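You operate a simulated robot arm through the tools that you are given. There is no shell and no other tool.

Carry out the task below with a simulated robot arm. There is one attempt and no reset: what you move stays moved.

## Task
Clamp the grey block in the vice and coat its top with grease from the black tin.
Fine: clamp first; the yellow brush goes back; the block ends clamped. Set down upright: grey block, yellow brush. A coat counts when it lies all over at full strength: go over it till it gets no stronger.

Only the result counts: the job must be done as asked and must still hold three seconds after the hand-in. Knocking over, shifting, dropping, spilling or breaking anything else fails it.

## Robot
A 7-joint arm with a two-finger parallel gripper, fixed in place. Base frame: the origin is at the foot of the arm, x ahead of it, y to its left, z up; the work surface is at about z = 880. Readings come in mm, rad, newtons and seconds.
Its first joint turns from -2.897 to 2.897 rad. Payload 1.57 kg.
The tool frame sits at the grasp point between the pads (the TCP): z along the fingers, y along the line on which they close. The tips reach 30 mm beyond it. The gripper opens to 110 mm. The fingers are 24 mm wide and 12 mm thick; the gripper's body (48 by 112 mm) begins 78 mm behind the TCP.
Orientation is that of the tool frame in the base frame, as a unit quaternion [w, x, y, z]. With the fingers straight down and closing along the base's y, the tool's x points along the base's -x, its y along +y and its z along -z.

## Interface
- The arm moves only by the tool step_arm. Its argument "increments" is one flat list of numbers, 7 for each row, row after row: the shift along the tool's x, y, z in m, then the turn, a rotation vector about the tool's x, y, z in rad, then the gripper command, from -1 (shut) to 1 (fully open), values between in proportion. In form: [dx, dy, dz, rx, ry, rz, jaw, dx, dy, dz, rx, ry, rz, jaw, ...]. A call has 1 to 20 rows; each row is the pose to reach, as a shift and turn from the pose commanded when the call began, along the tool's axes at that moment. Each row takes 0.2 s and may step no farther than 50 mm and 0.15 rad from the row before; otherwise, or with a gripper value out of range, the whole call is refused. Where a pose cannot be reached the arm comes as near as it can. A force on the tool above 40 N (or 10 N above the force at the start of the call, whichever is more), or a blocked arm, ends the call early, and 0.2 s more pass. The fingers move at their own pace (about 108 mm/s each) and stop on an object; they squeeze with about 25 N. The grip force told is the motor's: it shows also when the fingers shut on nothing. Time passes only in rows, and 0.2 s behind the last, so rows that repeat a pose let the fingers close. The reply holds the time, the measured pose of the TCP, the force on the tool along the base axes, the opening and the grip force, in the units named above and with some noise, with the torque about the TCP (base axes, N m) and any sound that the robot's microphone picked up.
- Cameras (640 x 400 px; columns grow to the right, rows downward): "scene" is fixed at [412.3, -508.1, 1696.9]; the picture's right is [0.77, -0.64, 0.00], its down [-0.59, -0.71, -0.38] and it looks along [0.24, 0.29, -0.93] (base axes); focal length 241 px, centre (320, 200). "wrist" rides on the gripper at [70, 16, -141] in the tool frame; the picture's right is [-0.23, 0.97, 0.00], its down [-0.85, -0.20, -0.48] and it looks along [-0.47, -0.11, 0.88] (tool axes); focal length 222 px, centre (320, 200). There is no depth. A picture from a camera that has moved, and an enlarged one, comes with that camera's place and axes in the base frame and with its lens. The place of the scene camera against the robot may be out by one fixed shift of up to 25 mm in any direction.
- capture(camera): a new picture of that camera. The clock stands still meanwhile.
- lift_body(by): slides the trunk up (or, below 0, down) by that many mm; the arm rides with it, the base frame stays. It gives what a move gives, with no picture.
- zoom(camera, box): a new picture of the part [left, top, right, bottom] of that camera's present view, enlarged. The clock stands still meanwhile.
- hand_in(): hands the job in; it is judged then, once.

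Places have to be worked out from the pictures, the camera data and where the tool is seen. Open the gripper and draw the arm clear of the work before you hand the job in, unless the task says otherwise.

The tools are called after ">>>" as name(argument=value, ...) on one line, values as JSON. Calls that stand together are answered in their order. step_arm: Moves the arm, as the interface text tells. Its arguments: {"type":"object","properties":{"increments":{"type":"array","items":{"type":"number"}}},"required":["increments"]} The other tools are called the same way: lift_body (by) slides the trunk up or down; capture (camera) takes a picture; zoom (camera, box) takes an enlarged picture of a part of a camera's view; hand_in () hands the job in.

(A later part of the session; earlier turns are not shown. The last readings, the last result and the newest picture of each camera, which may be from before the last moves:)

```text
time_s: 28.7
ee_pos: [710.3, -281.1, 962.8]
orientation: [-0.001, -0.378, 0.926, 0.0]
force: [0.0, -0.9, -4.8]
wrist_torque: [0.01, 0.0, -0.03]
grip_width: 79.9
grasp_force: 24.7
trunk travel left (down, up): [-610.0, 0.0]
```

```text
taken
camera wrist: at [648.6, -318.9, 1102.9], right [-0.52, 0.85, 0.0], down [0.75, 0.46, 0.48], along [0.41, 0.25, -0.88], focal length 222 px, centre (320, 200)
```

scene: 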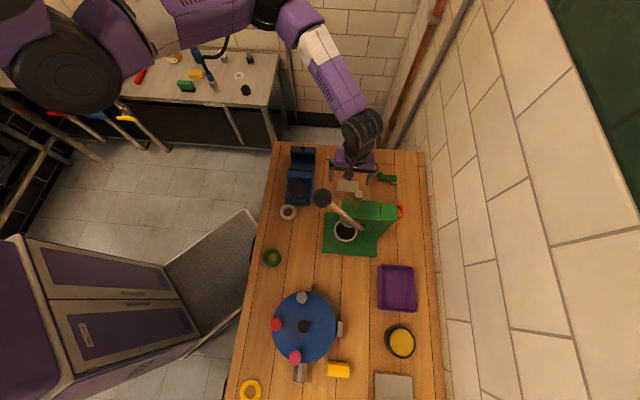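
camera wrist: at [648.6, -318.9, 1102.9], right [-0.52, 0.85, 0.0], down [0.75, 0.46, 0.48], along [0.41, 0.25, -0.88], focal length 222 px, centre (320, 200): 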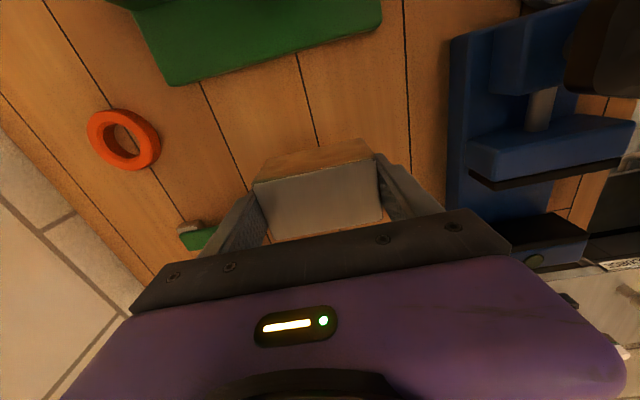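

It holds with slow motion. I continue up to about z 1010, then carry it slowly to the vice.

>>> step_arm(increments=[0, 0, -0.003, 0, 0, 0, -1, 0, 0, -0.007, 0, 0, 0, -1, 0, 0, -0.012, 0, 0, 0, -1, 0, 0, -0.018, 0, 0, 0, -1, 0, 0, -0.024, 0, 0, 0, -1, 0, 0, -0.03, 0, 0, 0, -1, 0, 0, -0.036, 0, 0, 0, -1, 0, 0, -0.041, 0, 0, 0, -1, 0, 0, -0.045, 0, 0, 0, -1, 0, 0, -0.047, 0, 0, 0, -1])

>>> step_arm(increments=[-0.0009, 0.0022, 0, 0, 0, 0, -1, -0.0026, 0.0066, 0, 0, 0, 0, -1, -0.0052, 0.0131, 0, 0, 0, 0, -1, -0.0087, 0.0218, 0, 0, 0, -0.002, -1, -0.0131, 0.0328, 0, 0, 0, -0.003, -1, -0.0174, 0.0437, 0, 0, 0, -0.004, -1, -0.0218, 0.0546, 0, 0, 0, -0.005, -1, -0.0261, 0.0656, 0, 0, 0, -0.006, -1, -0.0305, 0.0765, 0, 0, 0, -0.007, -1, -0.0348, 0.0875, 0, 0, 0, -0.008, -1, -0.0392, 0.0984, 0, 0, 0, -0.009, -1, -0.0435, 0.1093, 0, 0, 0, -0.01, -1, -0.0479, 0.1203, 0, 0, 0, -0.01, -1, -0.0523, 0.1312, 0, 0, 0, -0.01, -1, -0.0566, 0.1421, 0, 0, 0, -0.01, -1, -0.061, 0.1531, 0, 0, 0, -0.01, -1, -0.0645, 0.1618, 0, 0, 0, -0.01, -1, -0.0667, 0.1673, 0, 0, 0, -0.01, -1, -0.0678, 0.1702, 0, 0, 0, -0.01, -1, -0.0682, 0.1712, 0, 0, 0, -0.01, -1])

>>> capture(camera="wrist")

>>> zoom(camera="wrist", box=[240, 40, 400, 240])

>>> zoom(camera="scene", box=[260, 130, 360, 220])

```text
time_s: 30.9
ee_pos: [709.8, -282.9, 1010.5]
orientation: [0.0, -0.378, 0.926, 0.0]
force: [0.1, 0.4, -4.0]
wrist_torque: [-0.01, 0.03, 0.0]
grip_width: 80.0
grasp_force: 24.9
trunk travel left (down, up): [-610.0, 0.0]
```

```text
time_s: 35.1
ee_pos: [638.6, -111.7, 1010.1]
orientation: [0.0, -0.383, 0.924, 0.0]
force: [0.4, 0.6, -5.9]
wrist_torque: [0.01, -0.01, 0.01]
grip_width: 80.0
grasp_force: 25.1
trunk travel left (down, up): [-610.0, 0.0]
```

```text
taken
camera wrist: at [577.2, -149.0, 1149.6], right [-0.53, 0.85, 0.0], down [0.75, 0.46, 0.48], along [0.41, 0.25, -0.88], focal length 222 px, centre (320, 200)
```

wrist: 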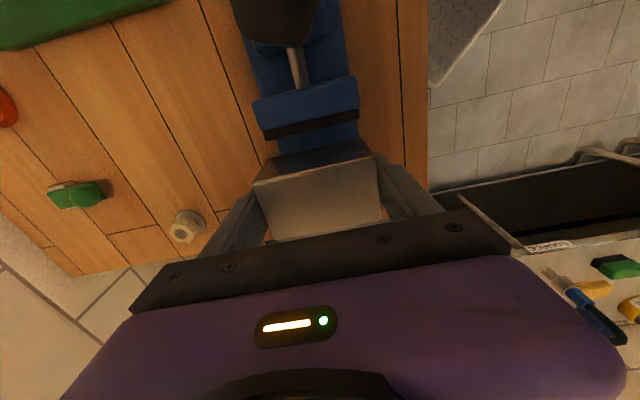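

```text
2.00 times, centred on (320, 140) of wrist
camera zoom: at [577.2, -149.0, 1149.6], right [-0.53, 0.85, 0.0], down [0.75, 0.46, 0.48], along [0.41, 0.25, -0.88], focal length 444 px, centre (320, 320)
```

zoom: 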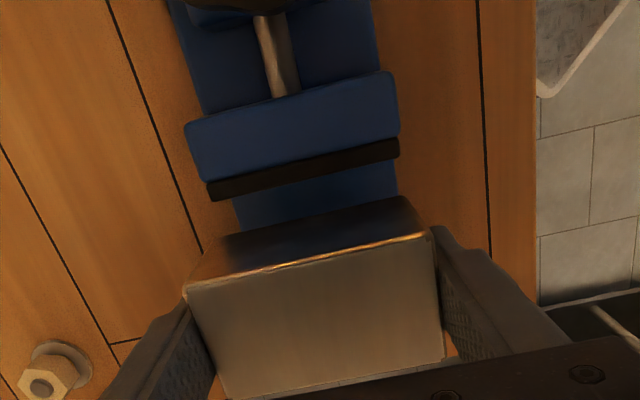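

```text
4.44 times, centred on (310, 175) of scene
camera zoom: at [412.3, -508.1, 1696.9], right [0.77, -0.64, 0.0], down [-0.59, -0.71, -0.38], along [0.24, 0.29, -0.93], focal length 1070 px, centre (364, 311)
```

zoom: 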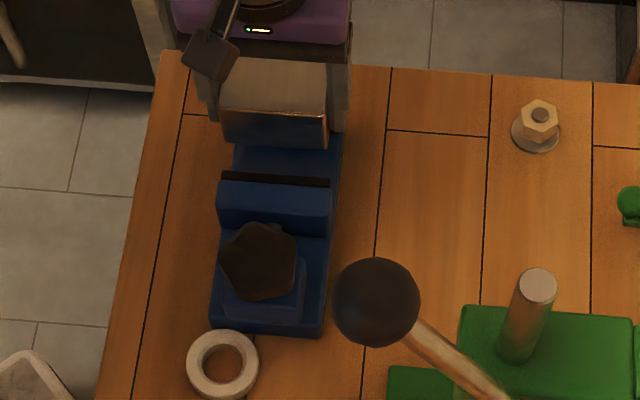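

Jaw face positions are consistent (moving face mid ≈(614.5,-134), z≈950); the block clears the moving jaw by ~11 mm. I shift 2 mm back and lower slowly to just above the bed.

>>> step_arm(increments=[0.002, 0, 0.003, 0, 0, 0, -1, 0.002, 0, 0.008, 0, 0, 0, -1, 0.002, 0, 0.014, 0, 0, 0, -1, 0.002, 0, 0.02, 0, 0, 0, -1, 0.002, 0, 0.026, 0, 0, 0, -1, 0.002, 0, 0.032, 0, 0, 0, -1, 0.002, 0, 0.037, 0, 0, 0, -1, 0.002, 0, 0.041, 0, 0, 0, -1, 0.002, 0, 0.044, 0, 0, 0, -1])

>>> zoom(camera="wrist", box=[240, 40, 400, 240])

>>> zoom(camera="scene", box=[260, 130, 360, 220])

```text
time_s: 37.1
ee_pos: [637.4, -114.9, 966.1]
orientation: [-0.001, -0.383, 0.924, 0.0]
force: [0.5, 1.0, -4.8]
wrist_torque: [-0.02, 0.0, 0.02]
grip_width: 79.8
grasp_force: 25.6
trunk travel left (down, up): [-610.0, 0.0]
```

```text
2.00 times, centred on (320, 140) of wrist
camera zoom: at [576.3, -151.0, 1105.7], right [-0.53, 0.85, 0.0], down [0.75, 0.46, 0.48], along [0.41, 0.25, -0.88], focal length 444 px, centre (320, 320)
```

zoom: 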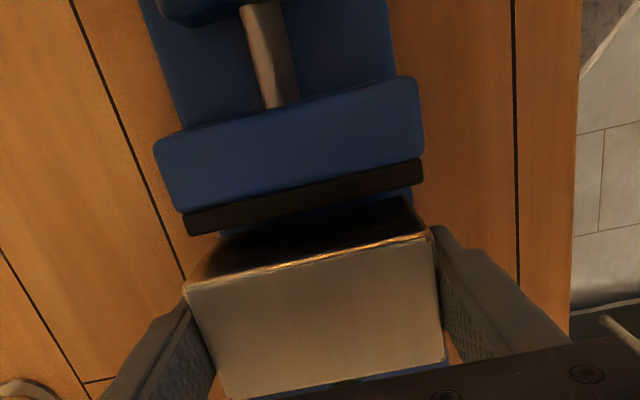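

```text
4.44 times, centred on (310, 175) of scene
camera zoom: at [412.3, -508.1, 1696.9], right [0.77, -0.64, 0.0], down [-0.59, -0.71, -0.38], along [0.24, 0.29, -0.93], focal length 1070 px, centre (364, 311)
```

zoom: 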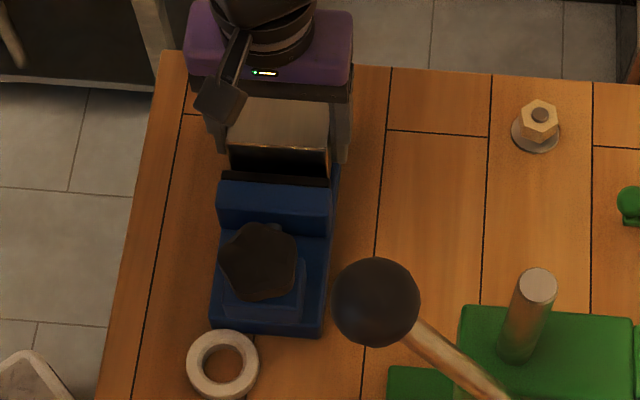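

It enters between the jaws freely. I lower in small steps and watch the vertical force for bed contact.

>>> step_arm(increments=[0, 0, 0.0015, 0, 0, 0, -1, 0, 0, 0.003, 0, 0, 0, -1, 0, 0, 0.0045, 0, 0, 0, -1])

>>> step_arm(increments=[0, 0, 0.0015, 0, 0, 0, -1, 0, 0, 0.003, 0, 0, 0, -1])

>>> step_arm(increments=[0, 0, 0.001, 0, 0, 0, -1, 0, 0, 0.002, 0, 0, 0, -1])

```text
time_s: 37.9
ee_pos: [638.0, -114.7, 961.0]
orientation: [-0.001, -0.382, 0.924, -0.001]
force: [0.4, 0.1, -4.8]
wrist_torque: [0.04, -0.02, 0.0]
grip_width: 80.1
grasp_force: 24.4
trunk travel left (down, up): [-610.0, 0.0]
```

```text
time_s: 38.5
ee_pos: [637.3, -114.2, 958.8]
orientation: [0.0, -0.383, 0.924, 0.0]
force: [-0.7, -0.1, -4.1]
wrist_torque: [0.03, -0.03, 0.0]
grip_width: 80.1
grasp_force: 25.0
trunk travel left (down, up): [-610.0, 0.0]
```

```text
time_s: 39.1
ee_pos: [637.7, -114.5, 957.0]
orientation: [0.0, -0.383, 0.924, 0.001]
force: [-0.2, -0.3, -5.0]
wrist_torque: [-0.02, -0.03, 0.0]
grip_width: 79.8
grasp_force: 25.0
trunk travel left (down, up): [-610.0, 0.0]
```

No contact yet; I continue in small steps.

>>> step_arm(increments=[0, 0, 0.001, 0, 0, 0, -1, 0, 0, 0.002, 0, 0, 0, -1, 0, 0, 0.003, 0, 0, 0, -1])

>>> step_arm(increments=[0, 0, 0.001, 0, 0, 0, -1, 0, 0, 0.002, 0, 0, 0, -1, 0, 0, 0.003, 0, 0, 0, -1])

>>> zoom(camera="wrist", box=[240, 40, 400, 240])

```text
time_s: 39.9
ee_pos: [636.8, -114.1, 954.1]
orientation: [0.0, -0.383, 0.924, 0.0]
force: [-0.8, 0.7, -4.5]
wrist_torque: [0.01, -0.05, -0.01]
grip_width: 79.9
grasp_force: 25.4
trunk travel left (down, up): [-610.0, 0.0]
```

```text
time_s: 40.7
ee_pos: [637.8, -113.4, 950.4]
orientation: [0.0, -0.383, 0.924, 0.0]
force: [0.1, -0.1, -5.6]
wrist_torque: [0.02, -0.02, 0.0]
grip_width: 79.7
grasp_force: 24.8
trunk travel left (down, up): [-610.0, 0.0]
```

```text
2.00 times, centred on (320, 140) of wrist
camera zoom: at [576.0, -150.6, 1090.3], right [-0.53, 0.85, 0.0], down [0.75, 0.46, 0.48], along [0.41, 0.25, -0.88], focal length 444 px, centre (320, 320)
```

zoom: 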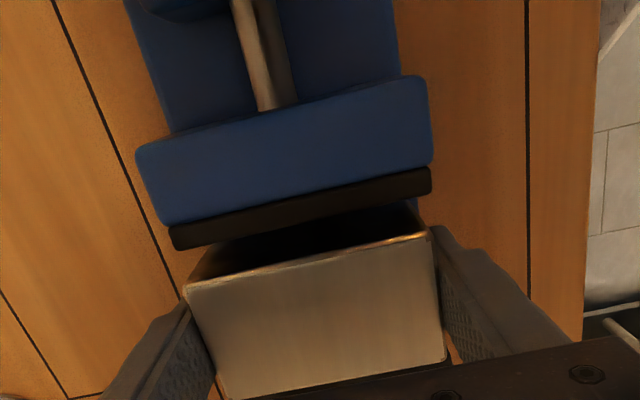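

Still free. Continuing down.

>>> step_arm(increments=[0, 0, 0.001, 0, 0, 0, -1, 0, 0, 0.002, 0, 0, 0, -1, 0, 0, 0.003, 0, 0, 0, -1])

>>> step_arm(increments=[0, 0, 0.001, 0, 0, 0, -1, 0, 0, 0.002, 0, 0, 0, -1, 0, 0, 0.003, 0, 0, 0, -1])

>>> step_arm(increments=[0, 0, 0.001, 0, 0, 0, -1, 0, 0, 0.002, 0, 0, 0, -1, 0, 0, 0.003, 0, 0, 0, -1])

```text
time_s: 41.5
ee_pos: [636.7, -113.0, 947.1]
orientation: [0.0, -0.383, 0.924, 0.0]
force: [-0.7, 0.5, -5.5]
wrist_torque: [0.01, 0.02, 0.01]
grip_width: 79.6
grasp_force: 25.0
trunk travel left (down, up): [-610.0, 0.0]
```

```text
time_s: 42.3
ee_pos: [637.1, -114.6, 943.8]
orientation: [0.0, -0.383, 0.924, 0.0]
force: [0.5, 0.4, -5.1]
wrist_torque: [-0.01, -0.01, 0.04]
grip_width: 79.8
grasp_force: 24.7
trunk travel left (down, up): [-610.0, 0.0]
```

```text
time_s: 43.1
ee_pos: [637.2, -113.5, 942.7]
orientation: [0.001, -0.382, 0.924, -0.001]
force: [-1.6, 1.9, 16.0]
wrist_torque: [0.17, 0.24, 0.04]
grip_width: 79.9
grasp_force: 24.8
trunk travel left (down, up): [-610.0, 0.0]
```

Contact: +16 N at TCP z≈942.5, so the block rests on the bed (bottom ≈ 908). I relieve the push, open the fingers and rise.

>>> step_arm(increments=[0, 0, -0.001, 0, 0, 0, -1, 0, 0, -0.0015, 0, 0, 0, -1])

>>> step_arm(increments=[0, 0, 0, 0, 0, 0, -0.3, 0, 0, 0, 0, 0, 0, 0.6, 0, 0, 0, 0, 0, 0, 0.8, 0, 0, 0, 0, 0, 0, 0.8, 0, 0, -0.02, 0, 0, 0, 0.8, 0, 0, -0.05, 0, 0, 0, 0.8, 0, 0, -0.09, 0, 0, 0, 0.8, 0, 0, -0.13, 0, 0, 0, 0.8])

>>> zoom(camera="wrist", box=[240, 40, 400, 240])

>>> zoom(camera="scene", box=[260, 130, 360, 220])

```text
time_s: 43.7
ee_pos: [636.4, -113.2, 942.9]
orientation: [0.0, -0.383, 0.924, 0.0]
force: [0.5, -1.5, -2.7]
wrist_torque: [-0.13, -0.04, 0.0]
grip_width: 79.8
grasp_force: 25.3
trunk travel left (down, up): [-610.0, 0.0]
```

```text
time_s: 45.5
ee_pos: [636.9, -114.7, 1074.8]
orientation: [0.0, -0.382, 0.924, 0.0]
force: [0.2, 1.0, -0.2]
wrist_torque: [0.02, -0.04, -0.01]
grip_width: 99.1
grasp_force: 0.1
trunk travel left (down, up): [-610.0, 0.0]
```

```text
2.00 times, centred on (320, 140) of wrist
camera zoom: at [575.9, -151.7, 1213.8], right [-0.53, 0.85, 0.0], down [0.75, 0.46, 0.48], along [0.41, 0.25, -0.88], focal length 444 px, centre (320, 320)
```

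zoom: 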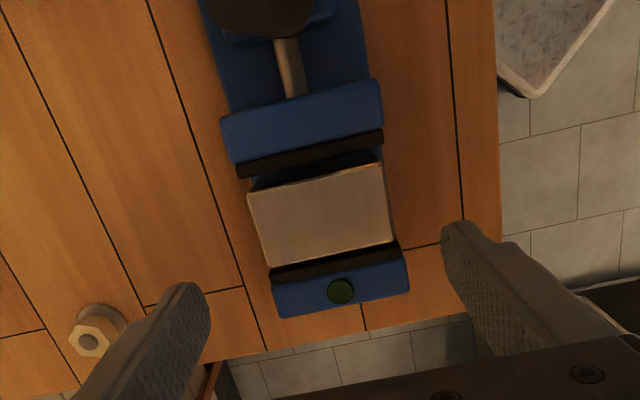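

```text
4.44 times, centred on (310, 175) of scene
camera zoom: at [412.3, -508.1, 1696.9], right [0.77, -0.64, 0.0], down [-0.59, -0.71, -0.38], along [0.24, 0.29, -0.93], focal length 1070 px, centre (364, 311)
```

zoom: 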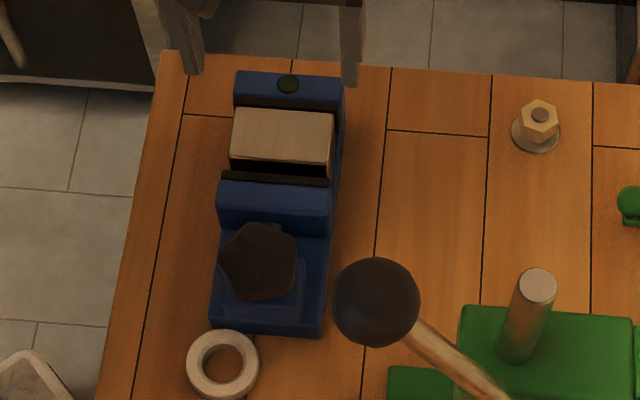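

The block sits in the vice between the jaws. Next I move above the star knob for a close look.

>>> step_arm(increments=[0.0392, 0.0013, -0.03, 0, 0, 0, 1, 0.0784, 0.0026, -0.05, 0, 0, 0, 1, 0.1177, 0.004, -0.055, 0, 0, 0, 1])

>>> capture(camera="wrist")

>>> zoom(camera="wrist", box=[260, 70, 390, 210])

```text
time_s: 46.3
ee_pos: [549.2, -193.8, 1128.3]
orientation: [0.0, -0.384, 0.923, 0.0]
force: [-0.7, 1.0, 0.3]
wrist_torque: [-0.07, 0.01, 0.01]
grip_width: 110.0
grasp_force: 0.0
trunk travel left (down, up): [-610.0, 0.0]
```

```text
taken
camera wrist: at [488.6, -230.8, 1268.3], right [-0.53, 0.85, 0.0], down [0.74, 0.46, 0.48], along [0.41, 0.25, -0.88], focal length 222 px, centre (320, 200)
```

wrist: 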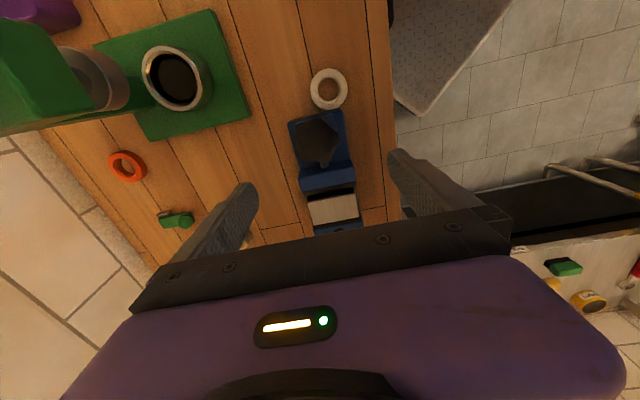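

```text
2.86 times, centred on (325, 140) of wrist
camera zoom: at [488.6, -230.8, 1268.3], right [-0.53, 0.85, 0.0], down [0.74, 0.46, 0.48], along [0.41, 0.25, -0.88], focal length 635 px, centre (306, 371)
```

zoom: 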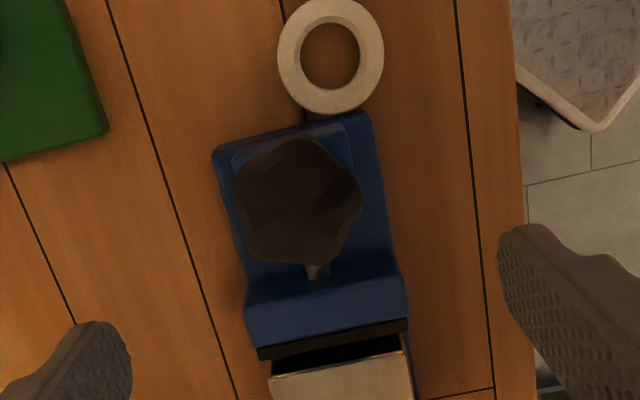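

The knob is a five-lobed star about 57 mm across, centred near (550.5,-197), top ≈ z 985, and the current finger line is aligned with a lobe/valley pair. I descend to TCP z 996 and close on it.

>>> step_arm(increments=[0.0005, -0.001, 0.04, 0, 0, 0, 1, 0.001, -0.002, 0.08, 0, 0, 0, 1, 0.0013, -0.0032, 0.11, 0, 0, 0, 1])

>>> capture(camera="wrist")

>>> zoom(camera="scene", box=[265, 140, 345, 215])

```text
time_s: 47.1
ee_pos: [551.8, -197.0, 1017.8]
orientation: [-0.001, -0.382, 0.924, 0.0]
force: [-1.3, 0.5, 1.2]
wrist_torque: [-0.02, -0.03, 0.01]
grip_width: 110.0
grasp_force: 0.1
trunk travel left (down, up): [-610.0, 0.0]
```

```text
taken
camera wrist: at [490.3, -234.3, 1158.2], right [-0.53, 0.85, 0.0], down [0.75, 0.46, 0.48], along [0.41, 0.25, -0.88], focal length 222 px, centre (320, 200)
```

wrist: 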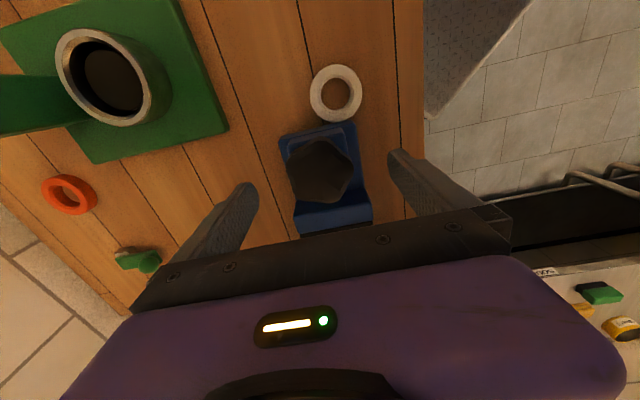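

```text
5.33 times, centred on (305, 178) of scene
camera zoom: at [412.3, -508.1, 1696.9], right [0.77, -0.64, 0.0], down [-0.59, -0.71, -0.38], along [0.24, 0.29, -0.93], focal length 1284 px, centre (400, 320)
```

zoom: 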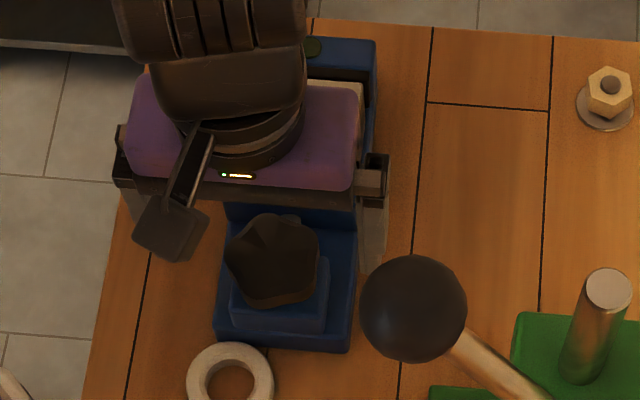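

Knob face now estimated at z≈975. I descend a further 28 mm to TCP z≈990 (tips ≈ 960) and close gently.

>>> step_arm(increments=[0, 0, 0.015, 0, 0, 0, 1, 0, 0, 0.028, 0, 0, 0, 1, 0, 0, 0.028, 0, 0, 0, 1])

>>> step_arm(increments=[0, 0, 0, 0, 0, 0, 0.3, 0, 0, 0, 0, 0, 0, -1, 0, 0, 0, 0, 0, 0, -1, 0, 0, 0, 0, 0, 0, -1])

>>> capture(camera="wrist")

>>> zoom(camera="scene", box=[265, 140, 345, 215])

```text
time_s: 47.9
ee_pos: [553.0, -196.1, 990.9]
orientation: [0.0, -0.383, 0.924, -0.001]
force: [0.0, 0.1, 1.0]
wrist_torque: [0.02, 0.02, 0.0]
grip_width: 109.9
grasp_force: 0.0
trunk travel left (down, up): [-610.0, 0.0]
```

```text
time_s: 48.9
ee_pos: [552.1, -196.0, 989.5]
orientation: [0.0, -0.382, 0.924, 0.001]
force: [2.5, -3.5, -4.1]
wrist_torque: [-0.5, -0.22, -0.02]
grip_width: 55.5
grasp_force: 44.5
trunk travel left (down, up): [-610.0, 0.0]
```

```text
taken
camera wrist: at [491.0, -234.5, 1130.0], right [-0.53, 0.85, 0.0], down [0.75, 0.46, 0.48], along [0.41, 0.25, -0.88], focal length 222 px, centre (320, 200)
```

wrist: 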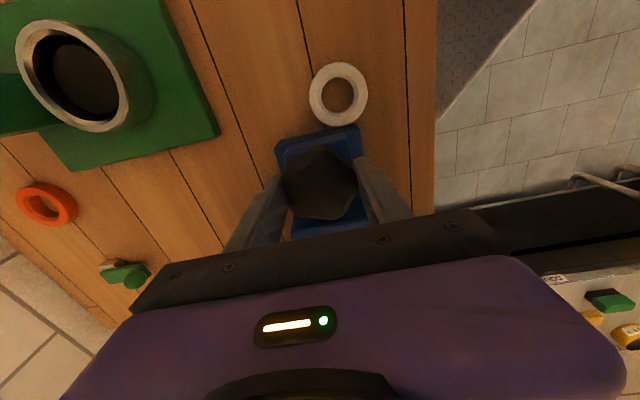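

```text
5.33 times, centred on (305, 178) of scene
camera zoom: at [412.3, -508.1, 1696.9], right [0.77, -0.64, 0.0], down [-0.59, -0.71, -0.38], along [0.24, 0.29, -0.93], focal length 1284 px, centre (400, 320)
```

zoom: 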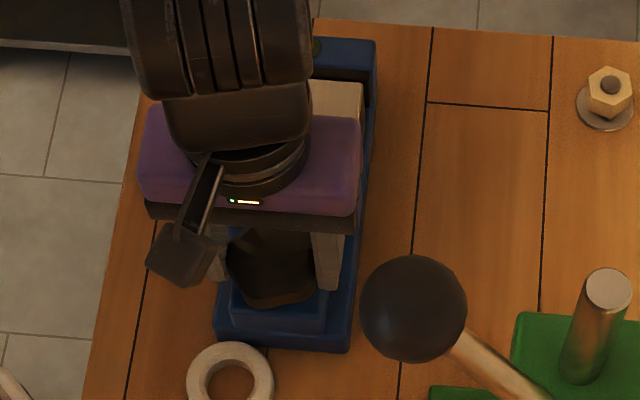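

The knob is gripped (55.5 mm). I try a clockwise turn (from above) of 0.6 rad and check torque and jaw motion.

>>> step_arm(increments=[0, 0, 0, 0, 0, 0.1, -1, 0, 0, 0, 0, 0, 0.2, -1, 0, 0, 0, 0, 0, 0.3, -1, 0, 0, 0, 0, 0, 0.4, -1, 0, 0, 0, 0, 0, 0.5, -1, 0, 0, 0, 0, 0, 0.6, -1])

>>> capture(camera="wrist")

>>> zoom(camera="scene", box=[265, 140, 345, 215])

```text
time_s: 50.3
ee_pos: [554.4, -196.9, 990.0]
orientation: [0.0, -0.092, 0.996, 0.0]
force: [-3.2, 2.9, 0.7]
wrist_torque: [-0.17, -0.71, 0.0]
grip_width: 55.4
grasp_force: 45.1
trunk travel left (down, up): [-610.0, 0.0]
```

```text
taken
camera wrist: at [480.2, -193.2, 1130.1], right [0.05, 1.0, 0.0], down [0.88, -0.04, 0.48], along [0.48, -0.02, -0.88], focal length 222 px, centre (320, 200)
```

wrist: 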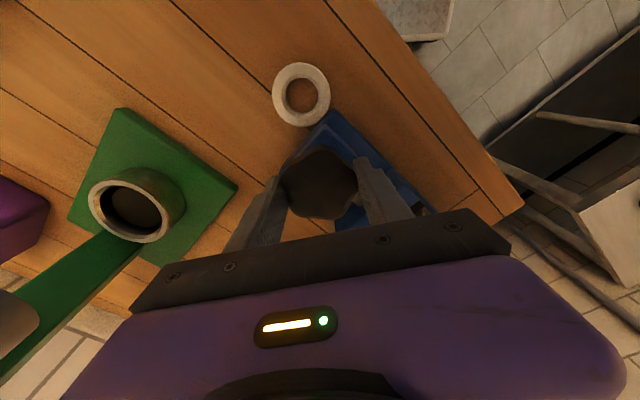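

```text
5.33 times, centred on (305, 178) of scene
camera zoom: at [412.3, -508.1, 1696.9], right [0.77, -0.64, 0.0], down [-0.59, -0.71, -0.38], along [0.24, 0.29, -0.93], focal length 1284 px, centre (400, 320)
```

zoom: 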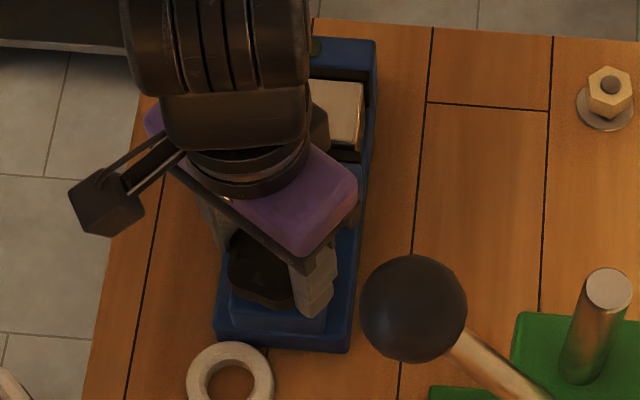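

The knob turns freely with the gripper. I keep turning clockwise another 1.2 rad and look at the jaw.

>>> step_arm(increments=[0, 0, 0, 0, 0, 0.12, -1, 0, 0, 0, 0, 0, 0.24, -1, 0, 0, 0, 0, 0, 0.36, -1, 0, 0, 0, 0, 0, 0.48, -1, 0, 0, 0, 0, 0, 0.6, -1, 0, 0, 0, 0, 0, 0.72, -1, 0, 0, 0, 0, 0, 0.84, -1, 0, 0, 0, 0, 0, 0.96, -1, 0, 0, 0, 0, 0, 1.08, -1, 0, 0, 0, 0, 0, 1.2, -1])

>>> capture(camera="wrist")

>>> zoom(camera="scene", box=[265, 140, 345, 215])

```text
time_s: 52.5
ee_pos: [552.9, -195.5, 990.3]
orientation: [0.001, 0.486, 0.874, 0.0]
force: [5.0, 6.2, -0.8]
wrist_torque: [0.18, 0.05, 1.68]
grip_width: 56.5
grasp_force: 45.4
trunk travel left (down, up): [-610.0, 0.0]
```

```text
taken
camera wrist: at [529.4, -128.6, 1129.9], right [0.95, 0.32, 0.0], down [0.28, -0.83, 0.48], along [0.15, -0.45, -0.88], focal length 222 px, centre (320, 200)
```

wrist: 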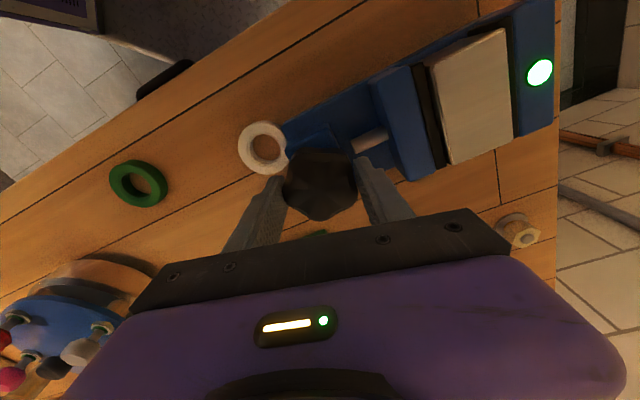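

```text
5.33 times, centred on (305, 178) of scene
camera zoom: at [412.3, -508.1, 1696.9], right [0.77, -0.64, 0.0], down [-0.59, -0.71, -0.38], along [0.24, 0.29, -0.93], focal length 1284 px, centre (400, 320)
```

zoom: 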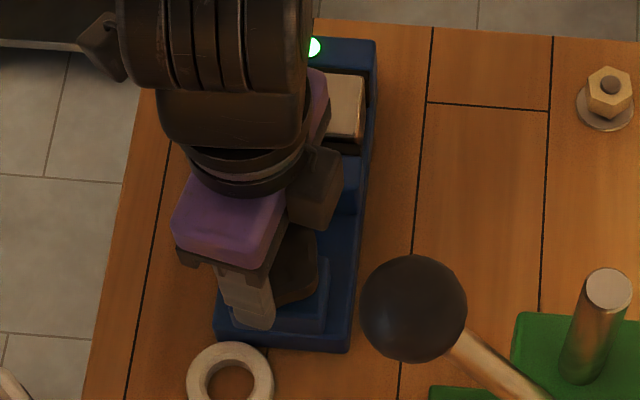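

The green lamp on the vice lit up and torque rose to 1.7 N·m: the block is clamped. I look closely, then release the knob and check that the lamp stays on.

>>> zoom(camera="wrist", box=[340, 0, 580, 190])

>>> step_arm(increments=[0, 0, 0, 0, 0, 0, 0.2, 0, 0, 0, 0, 0, 0, 1, 0, 0, 0, 0, 0, 0, 1, 0, 0, -0.03, 0, 0, 0, 1, 0, 0, -0.075, 0, 0, 0, 1, 0, 0, -0.12, 0, 0, 0, 1])

>>> capture(camera="wrist")

>>> zoom(camera="wrist", box=[340, 0, 560, 190])

```text
2.11 times, centred on (460, 95) of wrist
camera zoom: at [529.4, -128.6, 1129.9], right [0.95, 0.32, 0.0], down [0.28, -0.83, 0.48], along [0.15, -0.45, -0.88], focal length 468 px, centre (25, 421)
```

zoom: 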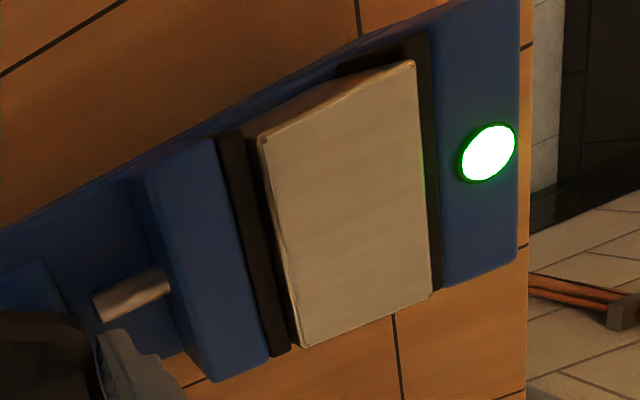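

```text
time_s: 53.9
ee_pos: [552.0, -198.2, 1112.6]
orientation: [0.0, 0.487, 0.874, 0.0]
force: [0.9, -0.3, 0.5]
wrist_torque: [0.02, 0.01, 0.02]
grip_width: 109.9
grasp_force: 0.0
trunk travel left (down, up): [-610.0, 0.0]
```

```text
taken
camera wrist: at [528.7, -128.8, 1250.8], right [0.95, 0.32, 0.0], down [0.28, -0.83, 0.48], along [0.15, -0.45, -0.88], focal length 222 px, centre (320, 200)
```

wrist: 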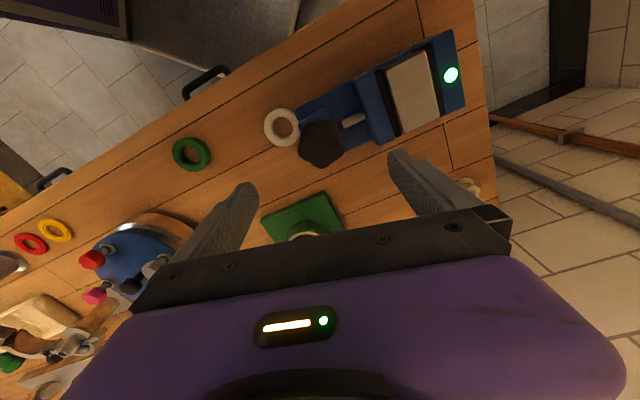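

```text
2.11 times, centred on (450, 95) of wrist
camera zoom: at [528.7, -128.8, 1250.8], right [0.95, 0.32, 0.0], down [0.28, -0.83, 0.48], along [0.15, -0.45, -0.88], focal length 468 px, centre (46, 421)
```

zoom: 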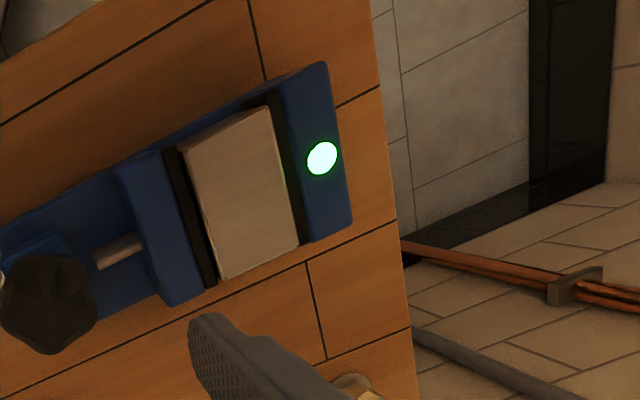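

Clamped securely and the lamp stays lit after release. Now I rise and swing over to the brush side, passing inside and above the press ball.

>>> step_arm(increments=[0, -0.01, -0.04, 0, 0, 0, 0.6, 0, -0.02, -0.08, 0, 0, 0, 0.6, 0, -0.03, -0.12, 0, 0, 0, 0.6, 0, -0.045, -0.16, 0, 0, 0, 0.6, -0.001, -0.055, -0.2, 0, 0, 0, 0.6, -0.001, -0.063, -0.228, 0, 0, 0, 0.6])

>>> step_arm(increments=[-0.0169, -0.0377, 0.003, 0, 0, -0.02, 0.6, -0.0338, -0.0755, 0.007, 0, 0, -0.04, 0.6, -0.0506, -0.1132, 0.01, 0, 0, -0.06, 0.6, -0.0675, -0.151, 0.013, 0, 0, -0.08, 0.6, -0.0844, -0.1887, 0.017, 0, 0, -0.1, 0.6, -0.1013, -0.2265, 0.02, 0, 0, -0.12, 0.6, -0.1182, -0.2642, 0.023, 0, 0, -0.14, 0.6, -0.135, -0.302, 0.027, 0, 0, -0.16, 0.6, -0.1519, -0.3397, 0.03, 0, 0, -0.18, 0.6])

>>> capture(camera="wrist")

```text
time_s: 55.3
ee_pos: [499.4, -231.2, 1338.2]
orientation: [0.0, 0.486, 0.874, -0.001]
force: [0.2, 0.5, 0.8]
wrist_torque: [0.02, -0.01, 0.01]
grip_width: 88.0
grasp_force: 0.0
trunk travel left (down, up): [-610.0, 0.0]
```

```text
time_s: 57.3
ee_pos: [292.4, -539.7, 1308.0]
orientation: [0.0, 0.405, 0.914, 0.001]
force: [-0.1, 0.0, -0.1]
wrist_torque: [-0.02, 0.01, 0.0]
grip_width: 88.1
grasp_force: 0.0
trunk travel left (down, up): [-610.0, 0.0]
```

```text
taken
camera wrist: at [256.6, -476.3, 1447.7], right [0.87, 0.49, 0.0], down [0.43, -0.77, 0.48], along [0.23, -0.42, -0.88], focal length 222 px, centre (320, 200)
```

wrist: 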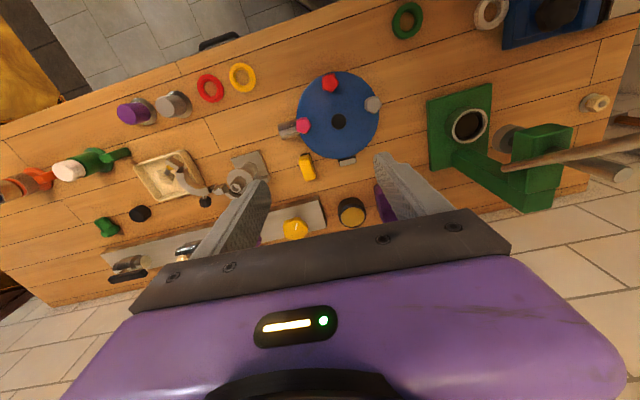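

I move to above the brush at a higher level to measure it.

>>> step_arm(increments=[-0.0185, -0.0083, 0.03, 0, 0, 0, 0.6, -0.0369, -0.0165, 0.06, 0, 0, 0, 0.6, -0.0554, -0.0248, 0.09, 0, 0, 0, 0.6, -0.0738, -0.0331, 0.12, 0, 0, 0, 0.6, -0.0923, -0.0413, 0.15, 0, 0, 0, 0.6, -0.1107, -0.0496, 0.178, 0, 0, 0, 0.6])

>>> capture(camera="wrist")

>>> zoom(camera="wrist", box=[270, 80, 370, 180])

```text
time_s: 58.7
ee_pos: [327.3, -655.5, 1128.4]
orientation: [0.0, 0.405, 0.914, 0.001]
force: [0.8, 0.6, 0.4]
wrist_torque: [-0.02, 0.0, -0.03]
grip_width: 88.0
grasp_force: 0.0
trunk travel left (down, up): [-610.0, 0.0]
```

```text
taken
camera wrist: at [293.1, -591.7, 1268.5], right [0.87, 0.49, 0.0], down [0.43, -0.77, 0.48], along [0.23, -0.42, -0.88], focal length 222 px, centre (320, 200)
```

wrist: 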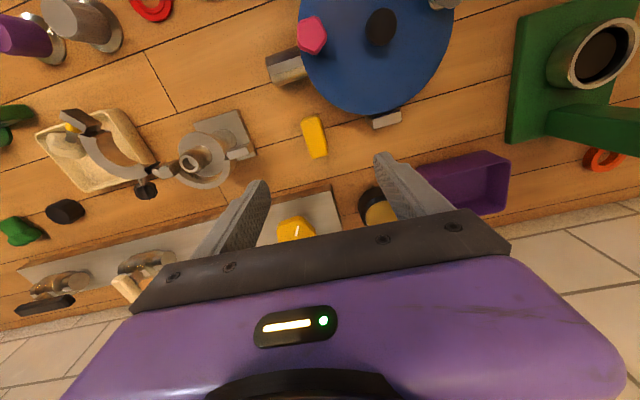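

```text
4.00 times, centred on (320, 130) of wrist
camera zoom: at [293.1, -591.7, 1268.5], right [0.87, 0.49, 0.0], down [0.43, -0.77, 0.48], along [0.23, -0.42, -0.88], focal length 888 px, centre (320, 480)
```

zoom: 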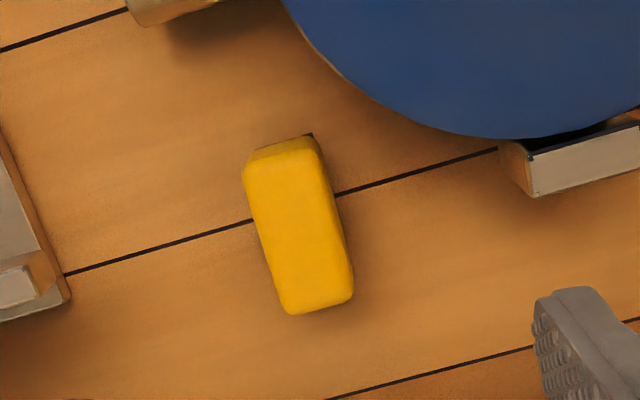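

The brush body is about 55×28 mm, centred near (328,-667), ψ≈0.80. I descend partway to refine its position and height.

>>> step_arm(increments=[-0.003, -0.0024, 0.035, 0, 0, -0.01, 0.4, -0.006, -0.0048, 0.07, 0, 0, -0.02, 0.3, -0.009, -0.0072, 0.1, 0, 0, -0.03, 0.3])

>>> capture(camera="wrist")

>>> zoom(camera="wrist", box=[260, 80, 380, 200])

>>> capture(camera="scene")

```text
time_s: 59.5
ee_pos: [329.4, -665.3, 1029.1]
orientation: [0.0, 0.392, 0.92, -0.001]
force: [-0.2, 0.0, -0.1]
wrist_torque: [0.01, 0.0, -0.06]
grip_width: 71.4
grasp_force: 0.0
trunk travel left (down, up): [-610.0, 0.0]
```

```text
taken
camera wrist: at [291.9, -604.0, 1169.1], right [0.86, 0.51, 0.0], down [0.45, -0.75, 0.48], along [0.25, -0.41, -0.88], focal length 222 px, centre (320, 200)
```

wrist: 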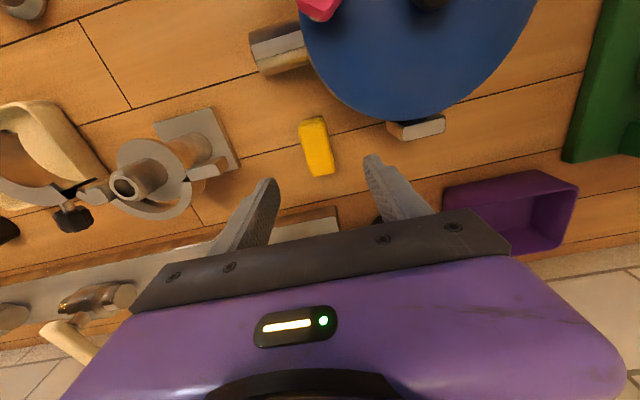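

```text
3.33 times, centred on (320, 140) of wrist
camera zoom: at [291.9, -604.0, 1169.1], right [0.86, 0.51, 0.0], down [0.45, -0.75, 0.48], along [0.25, -0.41, -0.88], focal length 740 px, centre (320, 400)
```

zoom: 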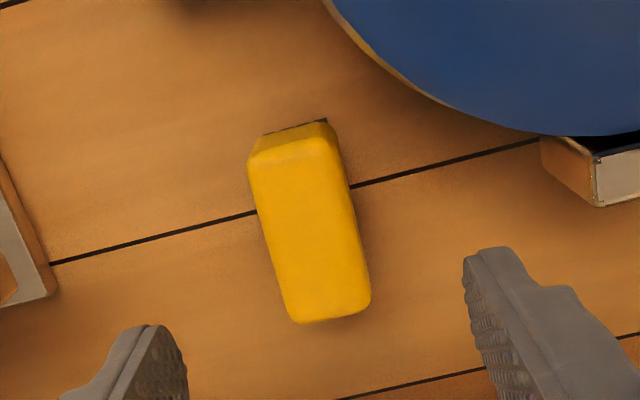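

```text
taken
```

scene: 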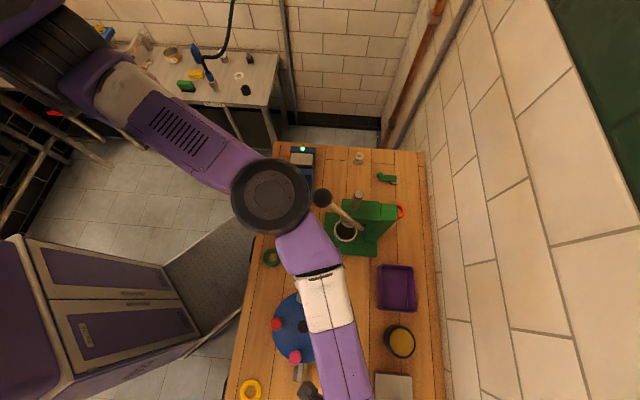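

Consistent: centre ≈ (328,-668), top ≈ 920, long axis matches ψ=0.80. I descend straight to TCP z≈929 so the tips grip only the yellow body.

>>> step_arm(increments=[-0.0018, -0.0017, 0.035, 0, 0, -0.004, 0.3, -0.0018, -0.0017, 0.07, 0, 0, -0.006, 0.3, -0.0018, -0.0017, 0.09, 0, 0, -0.006, 0.3])

>>> zoom(camera="wrist", box=[220, 80, 420, 240])

```text
time_s: 60.3
ee_pos: [330.8, -669.0, 940.4]
orientation: [0.001, 0.389, 0.921, -0.001]
force: [0.9, -0.4, -0.3]
wrist_torque: [0.0, 0.05, 0.0]
grip_width: 71.5
grasp_force: 0.1
trunk travel left (down, up): [-610.0, 0.0]
```

```text
2.50 times, centred on (320, 160) of wrist
camera zoom: at [292.8, -607.0, 1079.6], right [0.86, 0.52, 0.0], down [0.45, -0.75, 0.48], along [0.25, -0.41, -0.88], focal length 555 px, centre (320, 300)
```

zoom: 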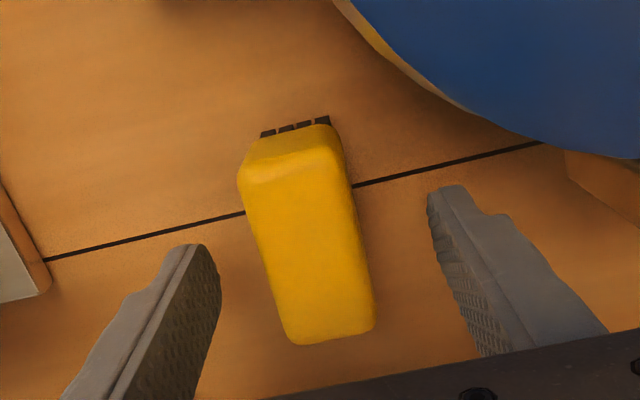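

The brush is centred between the fingers. I go down the last 11 mm and close.

>>> step_arm(increments=[0, 0, 0.006, 0, 0, 0, 0.3, 0, 0, 0.011, 0, 0, 0, 0.3, 0, 0, 0.011, 0, 0, 0, 0, 0, 0, 0.011, 0, 0, 0, -0.5, 0, 0, 0.011, 0, 0, 0, -1, 0, 0, 0.011, 0, 0, 0, -1, 0, 0, 0.011, 0, 0, 0, -1])

>>> zoom(camera="wrist", box=[220, 80, 420, 240])

```text
time_s: 61.9
ee_pos: [329.6, -668.4, 929.8]
orientation: [0.0, 0.389, 0.921, 0.0]
force: [-0.6, 0.0, 0.8]
wrist_torque: [0.0, 0.0, 0.04]
grip_width: 29.6
grasp_force: 24.8
trunk travel left (down, up): [-610.0, 0.0]
```

```text
2.50 times, centred on (320, 160) of wrist
camera zoom: at [292.3, -606.9, 1069.1], right [0.86, 0.52, 0.0], down [0.45, -0.75, 0.48], along [0.25, -0.41, -0.88], focal length 555 px, centre (320, 300)
```

zoom: 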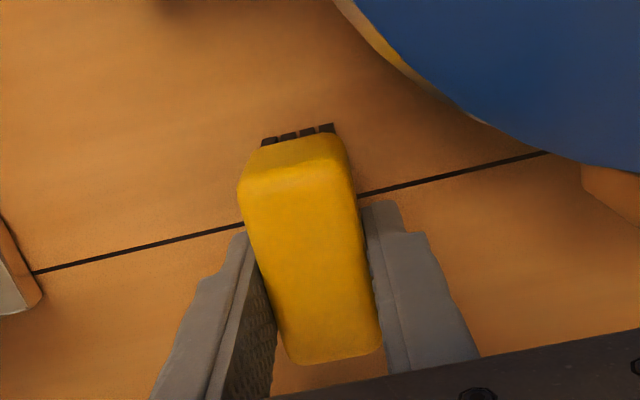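

Brush held (29.6 mm). I lift it gently and look toward the tin.

>>> step_arm(increments=[0, 0, -0.002, 0, 0, 0, -1, 0, 0, -0.006, 0, 0, 0, -1, 0, 0, -0.012, 0, 0, 0, -1, 0, 0, -0.02, 0, 0, 0, -1, 0, 0, -0.03, 0, 0, 0, -1, 0, 0, -0.04, 0, 0, 0, -1, 0, 0, -0.05, 0, 0, 0, -1, 0, 0, -0.06, 0, 0, 0, -1, 0, 0, -0.07, 0, 0, 0, -1, 0, 0, -0.08, 0, 0, 0, -1, 0, 0, -0.088, 0, 0, 0, -1, 0, 0, -0.09, 0, 0, 0, -1])

>>> capture(camera="wrist")

>>> zoom(camera="wrist", box=[330, 90, 530, 250])

```text
time_s: 64.5
ee_pos: [328.8, -668.2, 1018.4]
orientation: [-0.001, 0.388, 0.921, 0.0]
force: [0.2, -0.7, -0.7]
wrist_torque: [0.01, -0.02, 0.01]
grip_width: 29.4
grasp_force: 25.0
trunk travel left (down, up): [-610.0, 0.0]
```

```text
taken
camera wrist: at [292.0, -607.0, 1159.0], right [0.86, 0.52, 0.0], down [0.45, -0.75, 0.48], along [0.25, -0.41, -0.88], focal length 222 px, centre (320, 200)
```

wrist: 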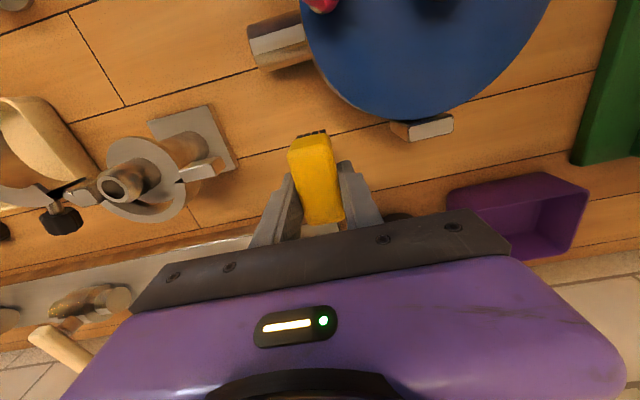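

```text
2.50 times, centred on (430, 170) of wrist
camera zoom: at [292.0, -607.0, 1159.0], right [0.86, 0.52, 0.0], down [0.45, -0.75, 0.48], along [0.25, -0.41, -0.88], focal length 555 px, centre (45, 275)
```

zoom: 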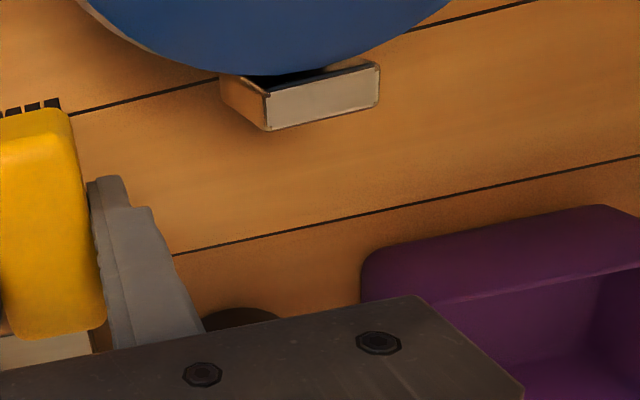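

The tin is hidden behind the gripper. I rise and move gently beyond it so it comes into view beside the brush.

>>> step_arm(increments=[-0.004, 0.001, -0.01, 0, 0, 0, -1, -0.014, 0.002, -0.025, 0, 0, 0, -1, -0.029, 0.005, -0.045, 0, 0, 0, -1, -0.045, 0.008, -0.065, 0, 0, 0, -1, -0.062, 0.011, -0.085, 0, 0, 0, -1, -0.08, 0.014, -0.105, 0, 0, 0, -1, -0.1, 0.017, -0.12, 0, 0, 0, -1, -0.12, 0.02, -0.13, 0, 0, 0, -1, -0.14, 0.024, -0.13, 0, 0, 0, -1, -0.157, 0.027, -0.13, 0, 0, 0, -1, -0.168, 0.029, -0.13, 0, 0, 0, -1, -0.1714, 0.0294, -0.13, 0, 0, 0, -1])

>>> capture(camera="wrist")

>>> capture(camera="scene")

```text
time_s: 67.1
ee_pos: [442.3, -710.1, 1152.3]
orientation: [-0.001, 0.389, 0.921, 0.0]
force: [0.0, 0.1, -1.2]
wrist_torque: [-0.01, -0.01, 0.01]
grip_width: 29.6
grasp_force: 24.6
out of reach, approached as far as the arm can: row 7, 8, 9, 10, 11, 12
trunk travel left (down, up): [-610.0, 0.0]
```

```text
taken
camera wrist: at [404.6, -648.9, 1291.7], right [0.86, 0.52, 0.0], down [0.45, -0.75, 0.48], along [0.25, -0.41, -0.88], focal length 222 px, centre (320, 200)
```

wrist: 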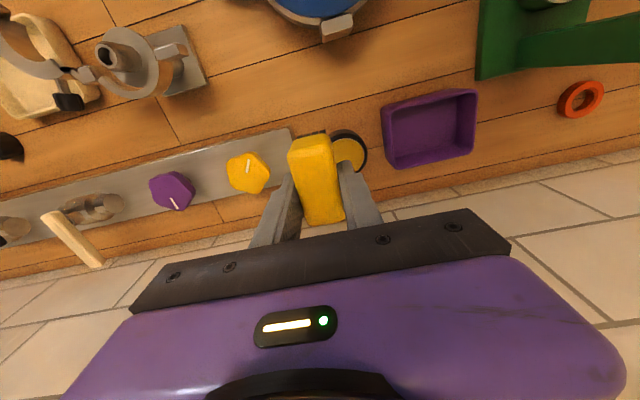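

```text
taken
```

scene: 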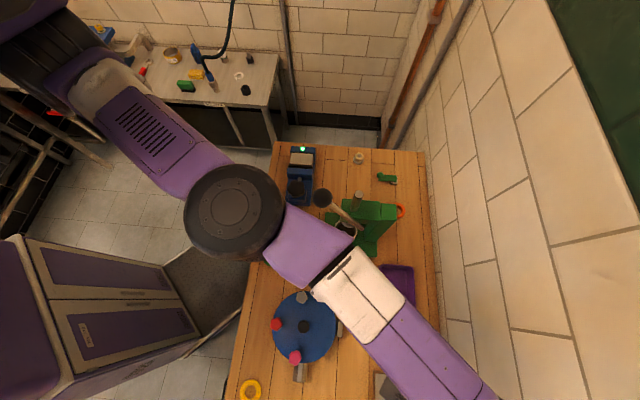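

The arm is at its reach limit with the trunk so high, and I must watch the elbow against the press ball. I inspect the arm's posture relative to the press.

>>> zoom(camera="scene", box=[60, 60, 500, 400])

>>> zoom(camera="scene", box=[220, 150, 420, 290])

>>> zoom(camera="wrist", box=[250, 100, 410, 230])

```text
1.18 times, centred on (280, 230) of scene
camera zoom: at [412.3, -508.1, 1696.9], right [0.77, -0.64, 0.0], down [-0.59, -0.71, -0.38], along [0.24, 0.29, -0.93], focal length 283 px, centre (367, 165)
```

zoom: 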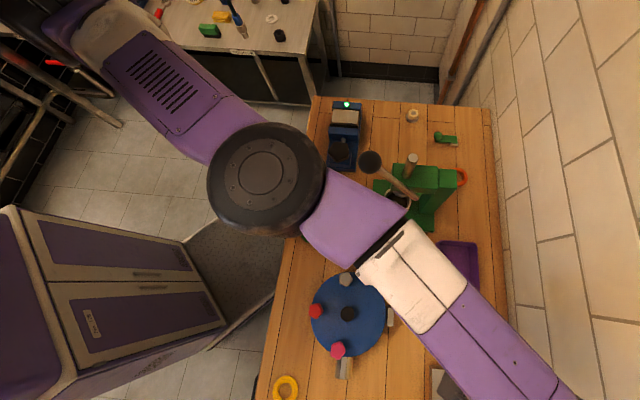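

```text
2.86 times, centred on (320, 220) of scene
camera zoom: at [412.3, -508.1, 1696.9], right [0.77, -0.64, 0.0], down [-0.59, -0.71, -0.38], along [0.24, 0.29, -0.93], focal length 688 px, centre (320, 143)
```

zoom: 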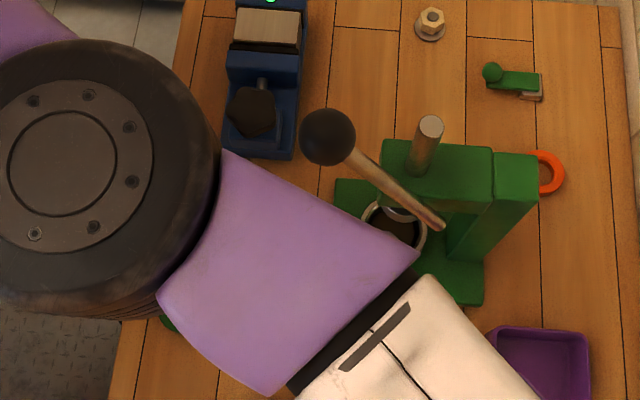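

```text
3.08 times, centred on (330, 165) of wrist
camera zoom: at [404.6, -648.9, 1291.7], right [0.86, 0.52, 0.0], down [0.45, -0.75, 0.48], along [0.25, -0.41, -0.88], focal length 684 px, centre (289, 308)
```

zoom: 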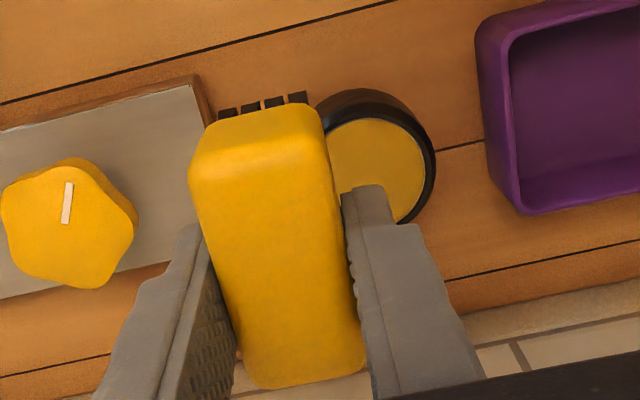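

The arm is stretched nearly straight. I back off 60 mm along tool x to learn from where commands now count and regain freedom.

>>> step_arm(increments=[0.02, 0, 0, 0, 0, 0, -1, 0.04, 0, 0, 0, 0, 0, -1, 0.06, 0, 0, 0, 0, 0, -1])

```text
time_s: 67.9
ee_pos: [401.1, -666.8, 1150.4]
orientation: [0.0, 0.388, 0.922, 0.001]
force: [-0.1, 0.2, -0.8]
wrist_torque: [-0.04, 0.02, 0.01]
grip_width: 29.6
grasp_force: 24.9
trunk travel left (down, up): [-610.0, 0.0]
```

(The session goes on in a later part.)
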